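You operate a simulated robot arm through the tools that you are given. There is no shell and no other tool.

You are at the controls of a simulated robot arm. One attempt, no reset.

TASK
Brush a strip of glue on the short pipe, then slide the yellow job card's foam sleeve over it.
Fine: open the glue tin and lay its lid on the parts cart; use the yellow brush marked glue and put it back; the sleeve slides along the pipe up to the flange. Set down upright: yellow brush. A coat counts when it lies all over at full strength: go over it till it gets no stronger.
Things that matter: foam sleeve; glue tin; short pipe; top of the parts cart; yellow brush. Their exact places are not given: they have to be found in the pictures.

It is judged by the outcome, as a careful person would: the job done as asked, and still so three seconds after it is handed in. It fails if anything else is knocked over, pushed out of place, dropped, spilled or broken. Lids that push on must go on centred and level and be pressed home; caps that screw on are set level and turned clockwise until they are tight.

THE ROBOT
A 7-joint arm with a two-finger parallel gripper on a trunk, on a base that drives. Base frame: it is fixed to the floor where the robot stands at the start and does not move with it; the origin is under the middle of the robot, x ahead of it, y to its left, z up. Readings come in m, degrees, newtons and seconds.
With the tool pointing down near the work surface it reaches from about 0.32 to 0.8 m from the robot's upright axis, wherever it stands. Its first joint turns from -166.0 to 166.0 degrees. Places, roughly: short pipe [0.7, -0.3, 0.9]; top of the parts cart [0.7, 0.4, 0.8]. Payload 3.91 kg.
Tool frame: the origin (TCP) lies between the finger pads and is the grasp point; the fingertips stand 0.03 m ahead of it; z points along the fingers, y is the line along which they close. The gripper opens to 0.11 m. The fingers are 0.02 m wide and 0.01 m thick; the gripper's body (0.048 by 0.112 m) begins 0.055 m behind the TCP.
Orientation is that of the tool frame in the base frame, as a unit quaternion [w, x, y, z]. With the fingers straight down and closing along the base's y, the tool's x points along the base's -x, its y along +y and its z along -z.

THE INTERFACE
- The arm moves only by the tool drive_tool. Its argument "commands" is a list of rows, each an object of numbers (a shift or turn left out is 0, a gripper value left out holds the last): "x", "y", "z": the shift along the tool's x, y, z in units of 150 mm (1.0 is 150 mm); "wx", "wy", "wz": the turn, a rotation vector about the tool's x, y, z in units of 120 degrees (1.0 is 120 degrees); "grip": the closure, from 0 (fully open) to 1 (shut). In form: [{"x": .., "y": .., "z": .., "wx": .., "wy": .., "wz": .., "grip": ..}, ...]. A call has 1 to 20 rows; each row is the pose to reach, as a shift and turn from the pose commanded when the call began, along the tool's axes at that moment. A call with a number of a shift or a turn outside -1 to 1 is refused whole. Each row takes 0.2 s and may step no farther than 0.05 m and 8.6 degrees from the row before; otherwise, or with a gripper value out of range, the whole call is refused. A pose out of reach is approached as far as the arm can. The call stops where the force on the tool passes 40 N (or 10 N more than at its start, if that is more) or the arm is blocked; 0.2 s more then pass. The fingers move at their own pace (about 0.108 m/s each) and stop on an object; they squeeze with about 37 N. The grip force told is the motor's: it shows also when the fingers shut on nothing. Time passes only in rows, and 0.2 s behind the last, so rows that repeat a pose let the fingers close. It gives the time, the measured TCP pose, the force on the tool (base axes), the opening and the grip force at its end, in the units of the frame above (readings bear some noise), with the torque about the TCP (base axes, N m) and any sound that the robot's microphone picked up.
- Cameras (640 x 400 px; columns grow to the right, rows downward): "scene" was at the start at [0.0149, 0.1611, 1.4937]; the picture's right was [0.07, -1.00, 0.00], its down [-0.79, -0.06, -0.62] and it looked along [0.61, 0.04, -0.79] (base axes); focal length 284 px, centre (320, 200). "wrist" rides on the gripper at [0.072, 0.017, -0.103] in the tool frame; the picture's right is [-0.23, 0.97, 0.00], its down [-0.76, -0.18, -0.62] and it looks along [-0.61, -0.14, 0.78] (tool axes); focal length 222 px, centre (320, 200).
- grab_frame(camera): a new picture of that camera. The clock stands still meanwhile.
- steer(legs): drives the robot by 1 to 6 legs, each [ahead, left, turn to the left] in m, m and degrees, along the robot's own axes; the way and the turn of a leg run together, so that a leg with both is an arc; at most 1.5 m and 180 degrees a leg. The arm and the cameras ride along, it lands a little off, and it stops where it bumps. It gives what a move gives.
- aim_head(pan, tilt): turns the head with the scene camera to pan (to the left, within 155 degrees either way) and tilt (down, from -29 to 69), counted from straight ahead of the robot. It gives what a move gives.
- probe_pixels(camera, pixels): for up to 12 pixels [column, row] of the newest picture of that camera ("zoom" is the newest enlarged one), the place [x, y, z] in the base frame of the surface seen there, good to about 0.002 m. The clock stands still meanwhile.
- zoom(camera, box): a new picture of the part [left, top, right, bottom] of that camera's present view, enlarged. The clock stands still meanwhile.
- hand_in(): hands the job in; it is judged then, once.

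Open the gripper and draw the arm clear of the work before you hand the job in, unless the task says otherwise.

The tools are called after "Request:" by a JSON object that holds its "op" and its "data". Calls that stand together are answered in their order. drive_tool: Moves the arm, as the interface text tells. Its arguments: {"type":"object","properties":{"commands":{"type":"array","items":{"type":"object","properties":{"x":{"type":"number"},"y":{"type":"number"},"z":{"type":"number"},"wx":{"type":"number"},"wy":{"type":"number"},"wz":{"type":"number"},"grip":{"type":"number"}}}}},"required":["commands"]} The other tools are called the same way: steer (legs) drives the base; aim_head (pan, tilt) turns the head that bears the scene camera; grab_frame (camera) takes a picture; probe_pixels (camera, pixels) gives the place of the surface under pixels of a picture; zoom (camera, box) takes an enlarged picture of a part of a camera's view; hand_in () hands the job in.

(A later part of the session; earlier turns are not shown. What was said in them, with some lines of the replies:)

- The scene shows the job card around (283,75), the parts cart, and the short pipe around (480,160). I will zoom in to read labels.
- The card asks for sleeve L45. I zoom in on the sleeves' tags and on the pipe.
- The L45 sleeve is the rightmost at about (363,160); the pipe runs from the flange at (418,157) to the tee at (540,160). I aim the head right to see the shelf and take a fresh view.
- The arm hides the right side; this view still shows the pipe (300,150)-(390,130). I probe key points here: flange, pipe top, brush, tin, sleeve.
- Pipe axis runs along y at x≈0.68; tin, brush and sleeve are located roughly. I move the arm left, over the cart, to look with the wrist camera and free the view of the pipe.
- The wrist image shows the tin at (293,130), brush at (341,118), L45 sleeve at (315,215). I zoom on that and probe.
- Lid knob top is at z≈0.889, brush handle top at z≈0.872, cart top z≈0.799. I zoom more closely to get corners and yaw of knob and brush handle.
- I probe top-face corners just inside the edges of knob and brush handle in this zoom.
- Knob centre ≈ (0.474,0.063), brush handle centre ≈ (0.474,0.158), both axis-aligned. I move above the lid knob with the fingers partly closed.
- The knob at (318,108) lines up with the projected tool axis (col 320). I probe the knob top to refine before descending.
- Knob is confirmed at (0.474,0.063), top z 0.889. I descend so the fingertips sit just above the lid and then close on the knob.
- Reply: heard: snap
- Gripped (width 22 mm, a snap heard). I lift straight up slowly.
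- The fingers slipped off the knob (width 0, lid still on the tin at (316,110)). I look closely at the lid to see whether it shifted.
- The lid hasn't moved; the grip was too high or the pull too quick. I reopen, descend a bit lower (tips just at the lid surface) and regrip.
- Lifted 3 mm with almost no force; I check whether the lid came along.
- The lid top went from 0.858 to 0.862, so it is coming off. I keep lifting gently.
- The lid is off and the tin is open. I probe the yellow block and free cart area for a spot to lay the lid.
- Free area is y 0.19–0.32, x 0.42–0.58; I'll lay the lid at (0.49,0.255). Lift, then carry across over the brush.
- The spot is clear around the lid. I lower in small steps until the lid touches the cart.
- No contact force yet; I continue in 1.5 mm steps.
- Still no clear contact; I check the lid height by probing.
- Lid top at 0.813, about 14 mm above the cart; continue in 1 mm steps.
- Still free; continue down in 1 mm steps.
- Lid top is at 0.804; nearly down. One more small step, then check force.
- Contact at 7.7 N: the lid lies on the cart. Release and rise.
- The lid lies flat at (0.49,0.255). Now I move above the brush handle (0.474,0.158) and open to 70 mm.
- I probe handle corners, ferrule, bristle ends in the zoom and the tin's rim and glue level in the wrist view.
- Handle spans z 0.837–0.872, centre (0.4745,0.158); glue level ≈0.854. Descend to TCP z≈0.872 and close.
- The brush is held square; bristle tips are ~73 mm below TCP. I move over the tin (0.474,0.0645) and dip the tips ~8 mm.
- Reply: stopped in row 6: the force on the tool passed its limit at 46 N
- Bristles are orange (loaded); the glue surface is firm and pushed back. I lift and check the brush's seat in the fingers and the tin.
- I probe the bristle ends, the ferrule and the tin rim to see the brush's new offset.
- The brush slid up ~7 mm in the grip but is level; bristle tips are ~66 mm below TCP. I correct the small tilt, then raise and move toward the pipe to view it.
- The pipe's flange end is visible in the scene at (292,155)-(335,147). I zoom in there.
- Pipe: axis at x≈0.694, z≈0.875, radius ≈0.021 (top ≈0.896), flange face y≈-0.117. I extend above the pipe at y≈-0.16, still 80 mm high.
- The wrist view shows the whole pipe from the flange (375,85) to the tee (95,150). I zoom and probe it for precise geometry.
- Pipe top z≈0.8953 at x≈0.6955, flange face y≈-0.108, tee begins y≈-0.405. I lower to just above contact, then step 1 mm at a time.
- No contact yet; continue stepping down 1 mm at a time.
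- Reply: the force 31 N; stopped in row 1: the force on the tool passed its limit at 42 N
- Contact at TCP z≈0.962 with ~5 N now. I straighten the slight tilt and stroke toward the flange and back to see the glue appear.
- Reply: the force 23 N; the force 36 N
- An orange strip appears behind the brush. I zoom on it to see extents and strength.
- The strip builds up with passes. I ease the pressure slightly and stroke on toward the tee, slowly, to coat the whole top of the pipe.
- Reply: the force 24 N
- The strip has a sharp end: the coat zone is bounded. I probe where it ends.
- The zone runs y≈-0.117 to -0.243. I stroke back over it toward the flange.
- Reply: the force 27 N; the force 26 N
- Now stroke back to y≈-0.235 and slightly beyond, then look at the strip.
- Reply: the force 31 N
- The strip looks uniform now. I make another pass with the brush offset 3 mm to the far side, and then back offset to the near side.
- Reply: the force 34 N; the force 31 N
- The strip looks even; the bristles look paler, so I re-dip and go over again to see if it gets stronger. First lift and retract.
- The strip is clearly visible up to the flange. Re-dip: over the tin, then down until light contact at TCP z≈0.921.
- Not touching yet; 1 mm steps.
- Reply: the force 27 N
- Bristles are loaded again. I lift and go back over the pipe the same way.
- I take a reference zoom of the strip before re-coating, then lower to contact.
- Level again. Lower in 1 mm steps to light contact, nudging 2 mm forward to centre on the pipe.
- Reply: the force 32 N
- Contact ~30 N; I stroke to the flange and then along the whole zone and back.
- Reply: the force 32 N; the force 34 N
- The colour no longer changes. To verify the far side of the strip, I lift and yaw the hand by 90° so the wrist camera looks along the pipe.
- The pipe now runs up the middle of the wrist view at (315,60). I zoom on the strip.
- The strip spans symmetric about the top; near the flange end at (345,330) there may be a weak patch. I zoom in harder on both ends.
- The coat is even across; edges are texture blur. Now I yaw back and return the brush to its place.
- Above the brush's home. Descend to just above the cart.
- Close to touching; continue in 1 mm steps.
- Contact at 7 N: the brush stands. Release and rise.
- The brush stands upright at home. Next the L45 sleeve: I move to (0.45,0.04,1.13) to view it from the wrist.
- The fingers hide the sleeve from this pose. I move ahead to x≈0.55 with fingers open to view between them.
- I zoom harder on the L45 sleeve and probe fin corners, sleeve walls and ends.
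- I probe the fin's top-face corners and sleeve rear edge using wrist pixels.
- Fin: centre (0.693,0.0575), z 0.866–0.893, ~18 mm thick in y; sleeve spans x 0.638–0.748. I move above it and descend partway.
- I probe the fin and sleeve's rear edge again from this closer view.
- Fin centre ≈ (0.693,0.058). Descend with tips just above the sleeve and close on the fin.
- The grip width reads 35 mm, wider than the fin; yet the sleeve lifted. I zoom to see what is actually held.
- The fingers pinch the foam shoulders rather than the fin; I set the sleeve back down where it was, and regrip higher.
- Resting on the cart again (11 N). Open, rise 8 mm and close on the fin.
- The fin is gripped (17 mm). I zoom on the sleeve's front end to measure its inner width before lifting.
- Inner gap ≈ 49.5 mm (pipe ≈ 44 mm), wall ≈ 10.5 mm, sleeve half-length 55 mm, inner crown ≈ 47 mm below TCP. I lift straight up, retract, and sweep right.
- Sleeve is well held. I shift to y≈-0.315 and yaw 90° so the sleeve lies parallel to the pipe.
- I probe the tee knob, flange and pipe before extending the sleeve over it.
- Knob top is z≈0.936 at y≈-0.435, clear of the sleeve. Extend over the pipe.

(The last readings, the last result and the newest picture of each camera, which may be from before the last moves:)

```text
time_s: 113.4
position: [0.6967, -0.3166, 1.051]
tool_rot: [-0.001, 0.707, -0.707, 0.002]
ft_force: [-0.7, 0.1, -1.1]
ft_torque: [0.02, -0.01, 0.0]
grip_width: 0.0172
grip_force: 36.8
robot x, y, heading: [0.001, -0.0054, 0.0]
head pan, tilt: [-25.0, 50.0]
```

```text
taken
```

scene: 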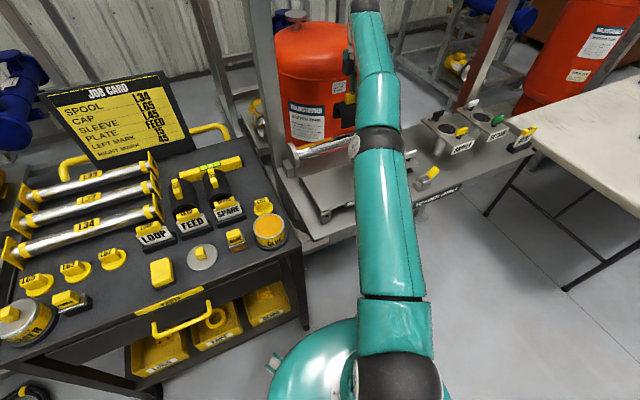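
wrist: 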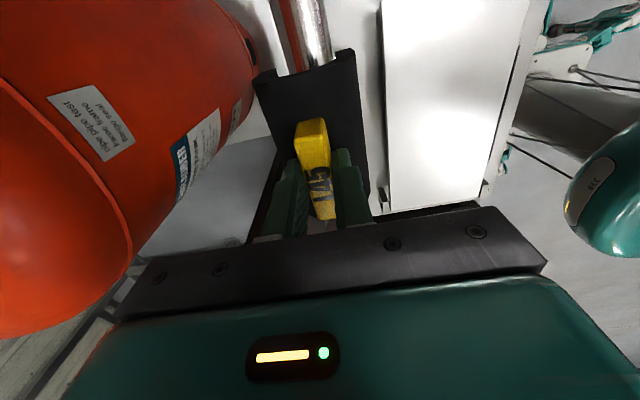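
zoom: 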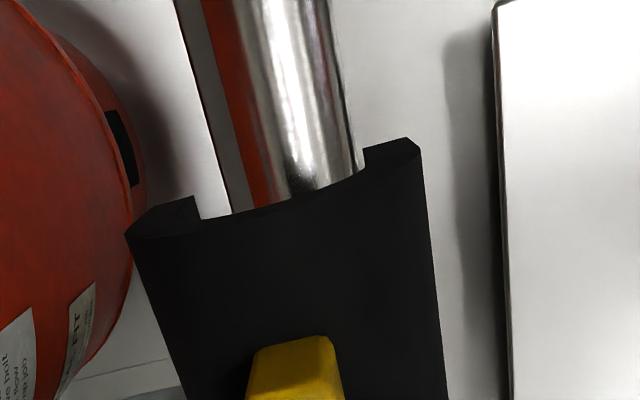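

I probe the sleeve's leg corners, pipe edges and the tank surface for clearance.

Request:
{"op": "probe_pixels", "data": {"camera": "zoom", "pixels": [[135, 225], [195, 200], [203, 212], [366, 152], [408, 142], [416, 152], [248, 100], [300, 100], [345, 100], [130, 150], [140, 240]]}}

Request:
{"op": "probe_pixels", "data": {"camera": "wrist", "pixels": [[230, 30], [250, 60], [240, 100], [150, 60], [150, 150], [120, 200], [60, 250], [120, 240]]}}

```text
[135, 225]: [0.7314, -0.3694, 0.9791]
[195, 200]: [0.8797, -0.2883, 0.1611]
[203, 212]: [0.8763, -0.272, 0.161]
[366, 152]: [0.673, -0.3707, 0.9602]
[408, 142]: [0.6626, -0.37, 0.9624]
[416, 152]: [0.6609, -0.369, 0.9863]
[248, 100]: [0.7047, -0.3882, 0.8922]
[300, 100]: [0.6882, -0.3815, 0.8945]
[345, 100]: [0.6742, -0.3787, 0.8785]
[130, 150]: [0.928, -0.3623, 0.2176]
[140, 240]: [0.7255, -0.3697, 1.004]
```

```text
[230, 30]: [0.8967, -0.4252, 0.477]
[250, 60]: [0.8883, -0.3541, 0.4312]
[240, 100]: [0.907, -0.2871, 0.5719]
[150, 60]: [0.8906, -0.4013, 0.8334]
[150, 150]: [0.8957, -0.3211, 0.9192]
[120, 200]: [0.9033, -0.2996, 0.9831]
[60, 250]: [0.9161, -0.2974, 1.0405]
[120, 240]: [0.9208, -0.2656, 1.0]
```

Tank is 13 cm behind; sleeve centre x≈0.6965 vs pipe 0.6953. I nudge 1 mm back and lower until the legs straddle the pipe.

Request:
{"op": "drive_tool", "data": {"commands": [{"y": 0.008, "z": 0.15}, {"y": 0.008, "z": 0.3}, {"y": 0.008, "z": 0.35}, {"y": 0.008, "z": 0.39}, {"y": 0.008, "z": 0.43}, {"y": 0.008, "z": 0.47}]}}

Request:
{"op": "grab_frame", "data": {"camera": "wrist"}}

Request:
{"op": "zoom", "data": {"camera": "wrist", "box": [220, 0, 420, 140]}}

```text
time_s: 114.8
position: [0.6933, -0.3169, 0.9791]
tool_rot: [0.001, -0.707, 0.707, -0.001]
ft_force: [1.0, 0.9, -1.2]
ft_torque: [0.02, -0.01, 0.01]
grip_width: 0.0172
grip_force: 37.7
robot x, y, heading: [0.0005, 0.0005, -0.0]
head pan, tilt: [-25.0, 50.0]
```

```text
taken
```

wrist: 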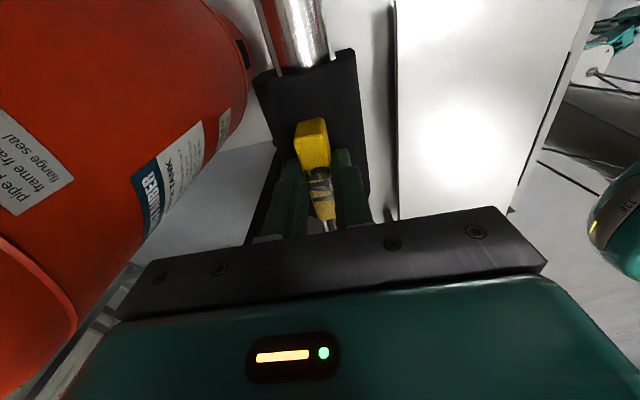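

```text
2.86 times, centred on (320, 70) of wrist
```

zoom: 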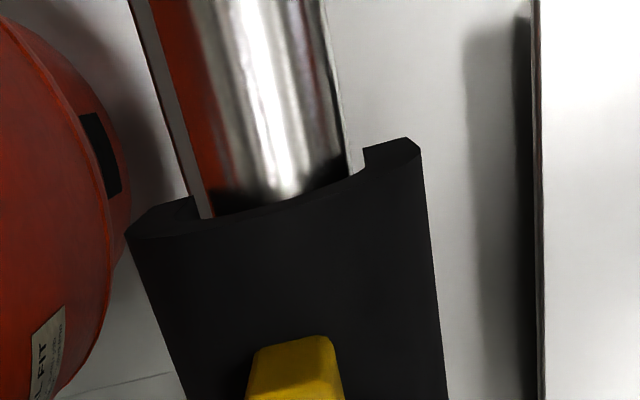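

No contact; the legs straddle the pipe centrally. Continue lowering slowly.

Request:
{"op": "drive_tool", "data": {"commands": [{"z": 0.03}, {"z": 0.06}, {"z": 0.09}, {"z": 0.12}, {"z": 0.15}]}}

Request:
{"op": "drive_tool", "data": {"commands": [{"z": 0.02}, {"z": 0.04}, {"z": 0.05}]}}

Request:
{"op": "drive_tool", "data": {"commands": [{"z": 0.007}, {"z": 0.014}]}}

Request:
{"op": "zoom", "data": {"camera": "wrist", "box": [220, 0, 420, 140]}}

```text
time_s: 116.0
position: [0.6949, -0.3149, 0.9581]
tool_rot: [0.0, -0.707, 0.708, 0.0]
ft_force: [0.3, 0.9, -1.2]
ft_torque: [0.02, -0.05, 0.02]
grip_width: 0.0171
grip_force: 37.0
robot x, y, heading: [-0.0008, -0.001, 0.1]
head pan, tilt: [-25.0, 50.0]
```

```text
time_s: 116.8
position: [0.6951, -0.3166, 0.9498]
tool_rot: [0.001, 0.707, -0.707, 0.0]
ft_force: [-0.1, 0.7, -0.6]
ft_torque: [-0.02, 0.04, -0.02]
grip_width: 0.0173
grip_force: 37.1
robot x, y, heading: [0.0029, -0.0028, 0.2]
head pan, tilt: [-25.0, 50.0]
```

```text
time_s: 117.4
position: [0.6948, -0.3167, 0.9478]
tool_rot: [0.0, -0.707, 0.707, 0.0]
ft_force: [0.5, -0.2, -0.4]
ft_torque: [0.05, 0.0, 0.0]
grip_width: 0.0171
grip_force: 37.2
robot x, y, heading: [0.0036, 0.0002, 0.1]
head pan, tilt: [-25.0, 50.0]
```

```text
2.86 times, centred on (320, 70) of wrist
```

zoom: 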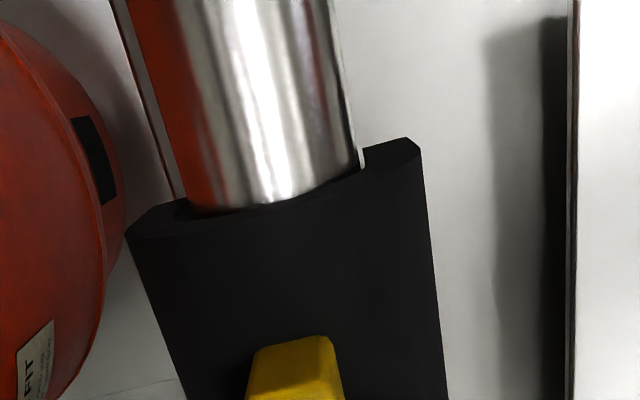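

Still free. Step down 1 mm at a time until the inner crown touches the pipe.

Request:
{"op": "drive_tool", "data": {"commands": [{"z": 0.007}, {"z": 0.014}]}}

Request:
{"op": "drive_tool", "data": {"commands": [{"z": 0.007}, {"z": 0.014}]}}

```text
time_s: 118.0
position: [0.6934, -0.317, 0.9474]
tool_rot: [0.0, -0.707, 0.707, 0.0]
ft_force: [0.3, 0.2, -0.5]
ft_torque: [0.0, -0.01, 0.02]
grip_width: 0.0173
grip_force: 36.5
robot x, y, heading: [0.0026, 0.0013, 0.3]
head pan, tilt: [-25.0, 50.0]
```

```text
time_s: 118.6
position: [0.6934, -0.3149, 0.945]
tool_rot: [0.0, -0.707, 0.707, 0.0]
ft_force: [-0.1, -0.3, -1.0]
ft_torque: [-0.02, 0.0, 0.0]
grip_width: 0.017
grip_force: 37.0
robot x, y, heading: [0.0013, -0.0005, 0.0]
head pan, tilt: [-25.0, 50.0]
```

Request:
{"op": "drive_tool", "data": {"commands": [{"z": 0.007}, {"z": 0.014}]}}

Request:
{"op": "drive_tool", "data": {"commands": [{"z": 0.007}]}}

```text
time_s: 119.2
position: [0.695, -0.3181, 0.9438]
tool_rot: [0.001, -0.707, 0.707, 0.0]
ft_force: [-3.2, 0.7, 9.3]
ft_torque: [0.57, 0.12, 0.13]
grip_width: 0.0168
grip_force: 36.8
robot x, y, heading: [0.0005, -0.0001, 0.0]
head pan, tilt: [-25.0, 50.0]
```

```text
time_s: 119.6
position: [0.6949, -0.3169, 0.9433]
tool_rot: [0.0, 0.707, -0.707, 0.002]
ft_force: [-3.0, -2.9, 19.4]
ft_torque: [0.64, 0.17, 0.04]
grip_width: 0.0172
grip_force: 36.8
robot x, y, heading: [-0.0022, -0.0019, -0.0]
head pan, tilt: [-25.0, 50.0]
```

Crown rests on the pipe at TCP z≈0.943. I ease off 1 mm and slide toward the flange (tool −x), about 140 mm first.

Request:
{"op": "drive_tool", "data": {"commands": [{"z": -0.008}, {"z": -0.008, "x": -0.07}, {"z": -0.008, "x": -0.14}, {"z": -0.008, "x": -0.21}, {"z": -0.008, "x": -0.28}, {"z": -0.008, "x": -0.35}, {"z": -0.008, "x": -0.42}, {"z": -0.008, "x": -0.49}]}}

Request:
{"op": "grab_frame", "data": {"camera": "wrist"}}

Request:
{"op": "drive_tool", "data": {"commands": [{"x": -0.07}, {"x": -0.14}, {"x": -0.21}, {"x": -0.28}, {"x": -0.35}, {"x": -0.42}, {"x": -0.46}]}}

Request:
{"op": "grab_frame", "data": {"camera": "wrist"}}

Request:
{"op": "zoom", "data": {"camera": "scene", "box": [270, 100, 390, 180]}}

```text
time_s: 121.4
position: [0.6934, -0.242, 0.9427]
tool_rot: [0.0, -0.707, 0.708, 0.0]
ft_force: [-0.4, -1.9, 10.1]
ft_torque: [-0.3, 0.04, 0.02]
grip_width: 0.0171
grip_force: 36.2
robot x, y, heading: [0.0015, 0.0031, -0.1]
head pan, tilt: [-25.0, 50.0]
```

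```text
taken
```

wrist: 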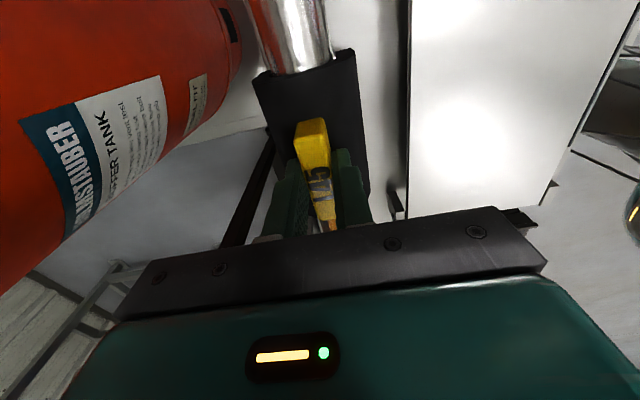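

```text
time_s: 123.0
position: [0.6959, -0.1739, 0.9431]
tool_rot: [-0.001, 0.708, -0.707, 0.001]
ft_force: [0.4, -5.3, 18.5]
ft_torque: [-0.32, -0.03, 0.0]
grip_width: 0.0173
grip_force: 37.4
robot x, y, heading: [-0.0007, 0.0028, 0.1]
head pan, tilt: [-25.0, 50.0]
```

```text
taken
```

wrist: 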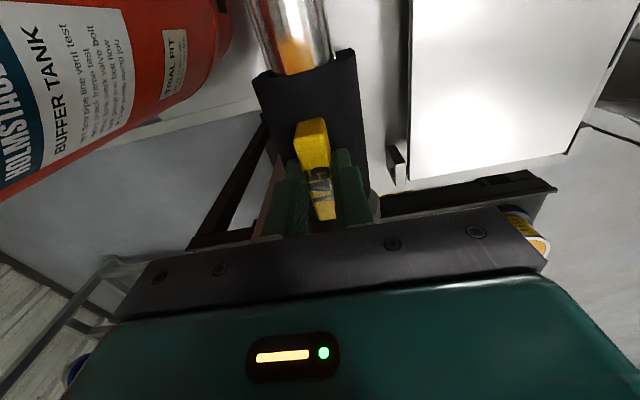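

```text
5.00 times, centred on (330, 140) of scene
```

zoom: 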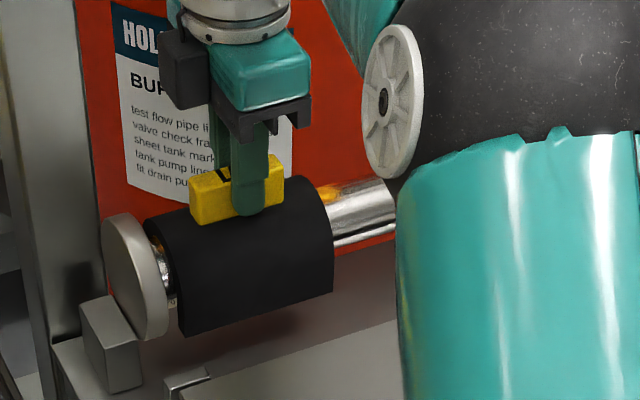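

About 10 mm left to the flange. I continue in 1.5 mm steps, easing pressure slightly, watching for contact.

Request:
{"op": "drive_tool", "data": {"commands": [{"z": -0.004}, {"z": -0.004, "x": -0.01}, {"z": -0.004, "x": -0.02}, {"z": -0.004, "x": -0.03}, {"z": -0.004, "x": -0.04}, {"z": -0.004, "x": -0.05}]}}

Request:
{"op": "drive_tool", "data": {"commands": [{"x": -0.01}, {"x": -0.018}]}}

Request:
{"op": "zoom", "data": {"camera": "scene", "box": [270, 120, 350, 180]}}

```text
time_s: 124.4
position: [0.6932, -0.1659, 0.9434]
tool_rot: [0.0, -0.707, 0.707, -0.001]
ft_force: [2.0, -2.4, 5.3]
ft_torque: [-0.07, -0.04, 0.0]
grip_width: 0.017
grip_force: 37.2
robot x, y, heading: [-0.0028, -0.0006, 0.1]
head pan, tilt: [-25.0, 50.0]
```

```text
time_s: 125.0
position: [0.694, -0.1627, 0.942]
tool_rot: [0.0, -0.707, 0.707, 0.001]
ft_force: [-1.2, -0.5, 2.7]
ft_torque: [-0.01, 0.01, 0.0]
grip_width: 0.0172
grip_force: 36.6
robot x, y, heading: [-0.0009, -0.0005, -0.1]
head pan, tilt: [-25.0, 50.0]
```

```text
6.67 times, centred on (310, 150) of scene
```

zoom: 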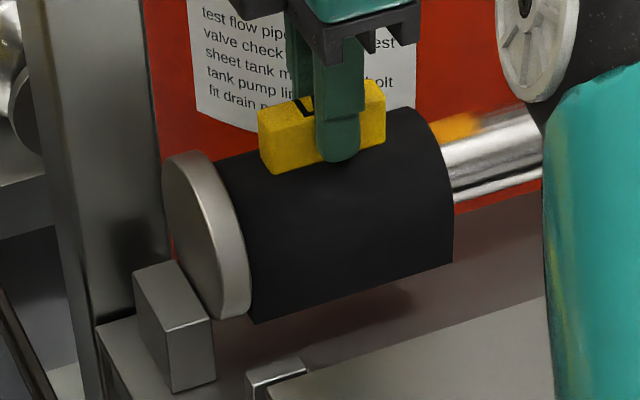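

Nearly at the flange. Step 0.75 mm until the side force rises.

Request:
{"op": "drive_tool", "data": {"commands": [{"x": -0.006}, {"x": -0.012}]}}

Request:
{"op": "drive_tool", "data": {"commands": [{"x": -0.006}, {"x": -0.012}]}}

```text
time_s: 125.6
position: [0.6947, -0.1614, 0.9422]
tool_rot: [0.0, -0.706, 0.708, 0.0]
ft_force: [-0.8, -0.4, 0.1]
ft_torque: [-0.04, -0.01, -0.02]
grip_width: 0.017
grip_force: 36.9
robot x, y, heading: [0.0014, 0.0002, -0.2]
head pan, tilt: [-25.0, 50.0]
```

```text
time_s: 126.2
position: [0.6942, -0.162, 0.9426]
tool_rot: [0.0, -0.706, 0.708, 0.0]
ft_force: [-1.4, -5.8, -1.8]
ft_torque: [-0.27, 0.02, 0.04]
grip_width: 0.017
grip_force: 37.4
robot x, y, heading: [-0.0023, 0.0013, 0.2]
head pan, tilt: [-25.0, 50.0]
```

Side force −5.8 N: touching the flange. One more small push and a slight press down to seat it.

Request:
{"op": "drive_tool", "data": {"commands": [{"x": -0.005}, {"x": -0.005, "z": 0.006}]}}

Request:
{"op": "drive_tool", "data": {"commands": [{"z": 0.006}]}}

Request:
{"op": "zoom", "data": {"camera": "scene", "box": [270, 120, 350, 180]}}

Request:
{"op": "zoom", "data": {"camera": "wrist", "box": [220, 0, 420, 140]}}

```text
time_s: 126.8
position: [0.6954, -0.1625, 0.9424]
tool_rot: [0.0, -0.707, 0.708, -0.001]
ft_force: [-3.9, -13.8, 3.5]
ft_torque: [-0.29, 0.07, 0.07]
grip_width: 0.017
grip_force: 36.7
robot x, y, heading: [0.001, -0.0014, -0.1]
head pan, tilt: [-25.0, 50.0]
```

```text
time_s: 127.2
position: [0.6951, -0.1609, 0.9432]
tool_rot: [0.0, -0.706, 0.708, -0.003]
ft_force: [-0.3, -15.8, 11.5]
ft_torque: [0.06, 0.04, 0.02]
grip_width: 0.0172
grip_force: 37.0
robot x, y, heading: [0.001, -0.003, 0.2]
head pan, tilt: [-25.0, 50.0]
```

```text
6.67 times, centred on (310, 150) of scene
```

zoom: 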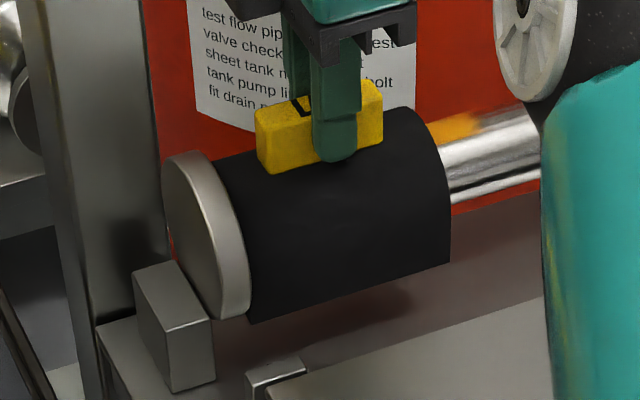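

```text
2.86 times, centred on (320, 70) of wrist
```

zoom: 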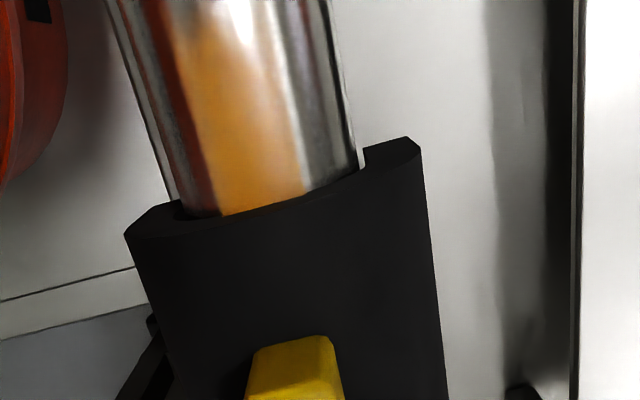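

Sleeve is against the flange (−16 N) and seated (11 N). I relax slightly, open the fingers and rise.

Request:
{"op": "drive_tool", "data": {"commands": [{"x": 0.006, "z": -0.004}, {"x": 0.006, "z": -0.004, "grip": 0.8}, {"x": 0.006, "z": -0.004, "grip": 0.6}, {"x": 0.006, "z": -0.004, "grip": 0.5}, {"x": 0.006, "z": -0.05}, {"x": 0.006, "z": -0.2}, {"x": 0.006, "z": -0.5}, {"x": 0.006, "z": -0.8}, {"x": 0.006, "z": -1.0}]}}

Request:
{"op": "grab_frame", "data": {"camera": "wrist"}}

Request:
{"op": "zoom", "data": {"camera": "scene", "box": [270, 120, 350, 180]}}

```text
time_s: 129.2
position: [0.6956, -0.1598, 1.0941]
tool_rot: [0.001, 0.707, -0.707, 0.0]
ft_force: [0.0, 0.8, 0.8]
ft_torque: [-0.02, -0.01, 0.0]
grip_width: 0.0549
grip_force: 0.1
robot x, y, heading: [-0.0006, 0.002, 0.2]
head pan, tilt: [-25.0, 50.0]
```

```text
taken
```

wrist: 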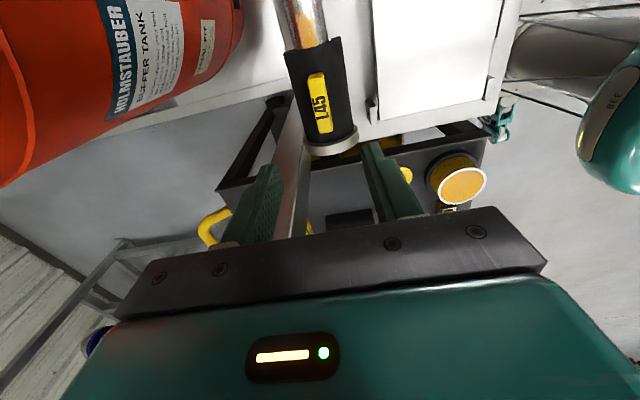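

```text
6.67 times, centred on (310, 150) of scene
```

zoom: 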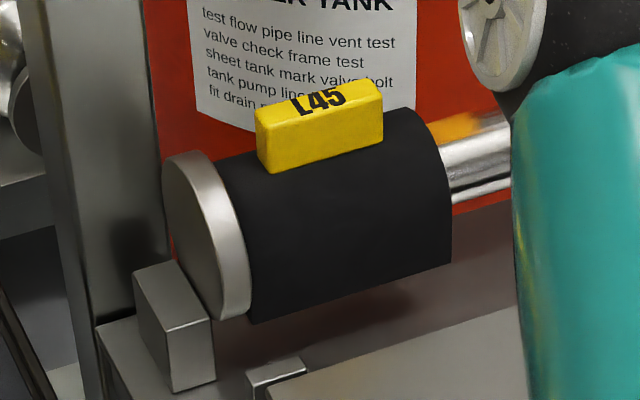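

The sleeve sits on the pipe upright. I zoom on the flange contact from the wrist and check the gap.

Request:
{"op": "zoom", "data": {"camera": "wrist", "box": [270, 0, 370, 165]}}

Request:
{"op": "zoom", "data": {"camera": "wrist", "box": [290, 110, 370, 160]}}

Request:
{"op": "probe_pixels", "data": {"camera": "zoom", "pixels": [[330, 200], [330, 240], [330, 260], [330, 280], [330, 300], [330, 330]]}}

```text
2.42 times, centred on (320, 82) of wrist
```

zoom: 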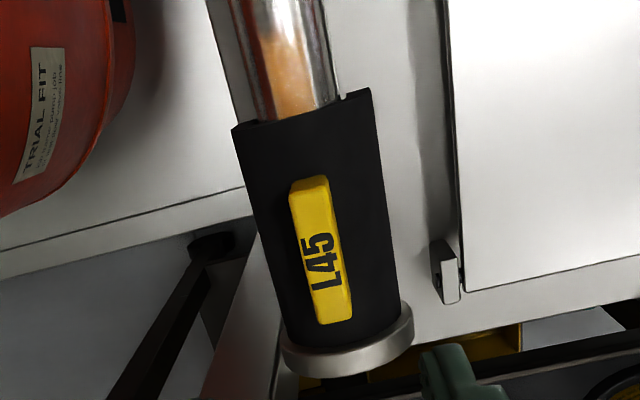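

```text
8.00 times, centred on (330, 135) of wrist
```

zoom: 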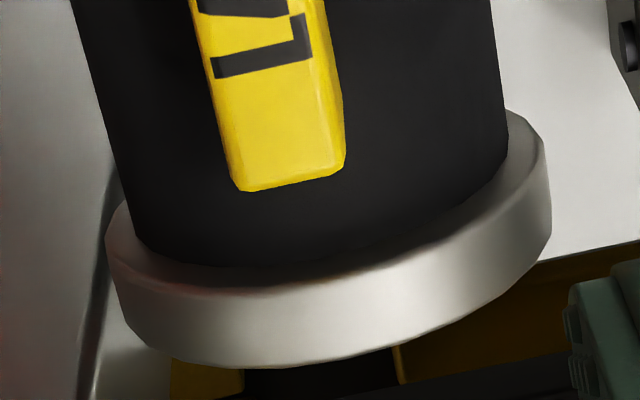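

```text
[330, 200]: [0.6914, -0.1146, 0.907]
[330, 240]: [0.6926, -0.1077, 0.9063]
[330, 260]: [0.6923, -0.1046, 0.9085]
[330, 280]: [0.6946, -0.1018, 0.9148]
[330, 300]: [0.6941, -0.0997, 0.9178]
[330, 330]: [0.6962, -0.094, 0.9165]
```

The sleeve butts against the flange. I retract the arm clear and check the whole scene.

Request:
{"op": "drive_tool", "data": {"commands": [{"z": -0.2}, {"z": -0.4}, {"z": -0.4, "y": 0.25}, {"z": -0.4, "y": 0.5}, {"z": -0.4, "y": 0.75}, {"z": -0.4, "y": 1.0}]}}

Request:
{"op": "drive_tool", "data": {"commands": [{"y": 0.25}, {"y": 0.5}, {"y": 0.75}, {"y": 0.75, "x": 0.25}, {"y": 0.75, "x": 0.5}, {"y": 0.75, "x": 0.75}]}}

Request:
{"op": "grab_frame", "data": {"camera": "scene"}}

Request:
{"op": "zoom", "data": {"camera": "scene", "box": [130, 120, 310, 300]}}

Request:
{"op": "zoom", "data": {"camera": "scene", "box": [260, 100, 400, 200]}}

```text
time_s: 130.6
position: [0.5437, -0.1603, 1.1536]
tool_rot: [-0.001, 0.707, -0.707, 0.0]
ft_force: [1.0, 0.0, -1.1]
ft_torque: [0.05, 0.09, 0.04]
grip_width: 0.0551
grip_force: 0.0
robot x, y, heading: [-0.0007, 0.0011, -0.1]
head pan, tilt: [-25.0, 50.0]
```

```text
time_s: 132.0
position: [0.4332, -0.2722, 1.1518]
tool_rot: [-0.001, 0.707, -0.707, 0.0]
ft_force: [-0.1, 1.1, 1.1]
ft_torque: [0.01, -0.01, -0.01]
grip_width: 0.0551
grip_force: 0.1
robot x, y, heading: [-0.0026, 0.0011, -0.1]
head pan, tilt: [-25.0, 50.0]
```

```text
taken
```

scene: 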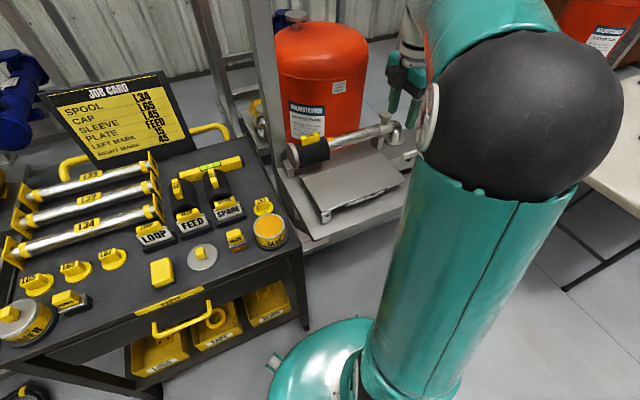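

```text
2.22 times, centred on (220, 210) of scene
```

zoom: 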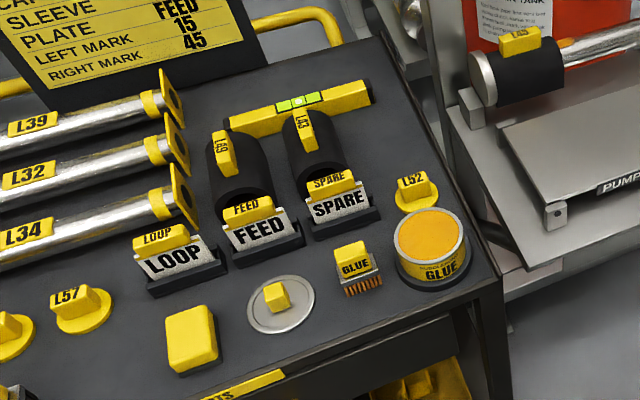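

```text
4.00 times, centred on (330, 150) of scene
```

zoom: 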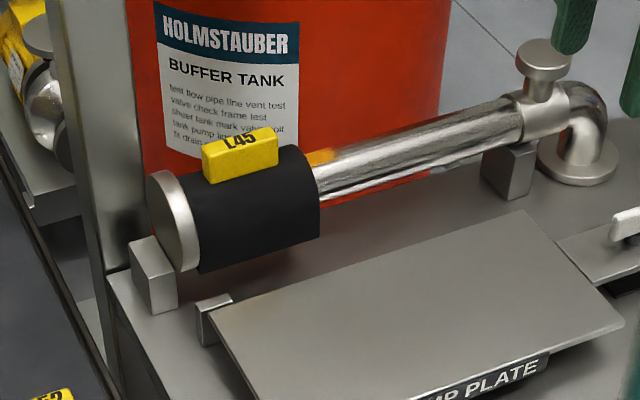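

Everything is in place: the sleeve is against the flange, the brush is upright at home, the lid is flat on the cart, and the arm is clear. I hand in.

Request:
{"op": "hand_in", "data": {}}

```text
The job is handed in.
```

The glue strip is on the short pipe, and the L45 foam sleeve the card calls for is over it, slid up against the flange. The job is handed in; I haven't seen a verdict.

- **Glue:** The coat runs along the top of the pipe from near the flange for about 125 mm. After the brush was loaded a second time, another pass made the colour no stronger. About 25 mm of glue shows beyond the sleeve's outer end, because the strip is longer than the sleeve.
- **Sleeve:** My first grip took the foam instead of the tag, so I set the sleeve back down in its place and took it by the tag. It pressed on the flange with about 16 N before I let go, and the pictures show no gap there.
- **Lid and tin:** My first grip slipped off the lid; the second took it off. The lid lies flat on the parts cart next to the brush, and the tin is still open.
- **Brush:** The yellow glue brush is back in its place, standing upright.

I saw nothing else moved or knocked over in the last picture, and the arm was drawn clear.
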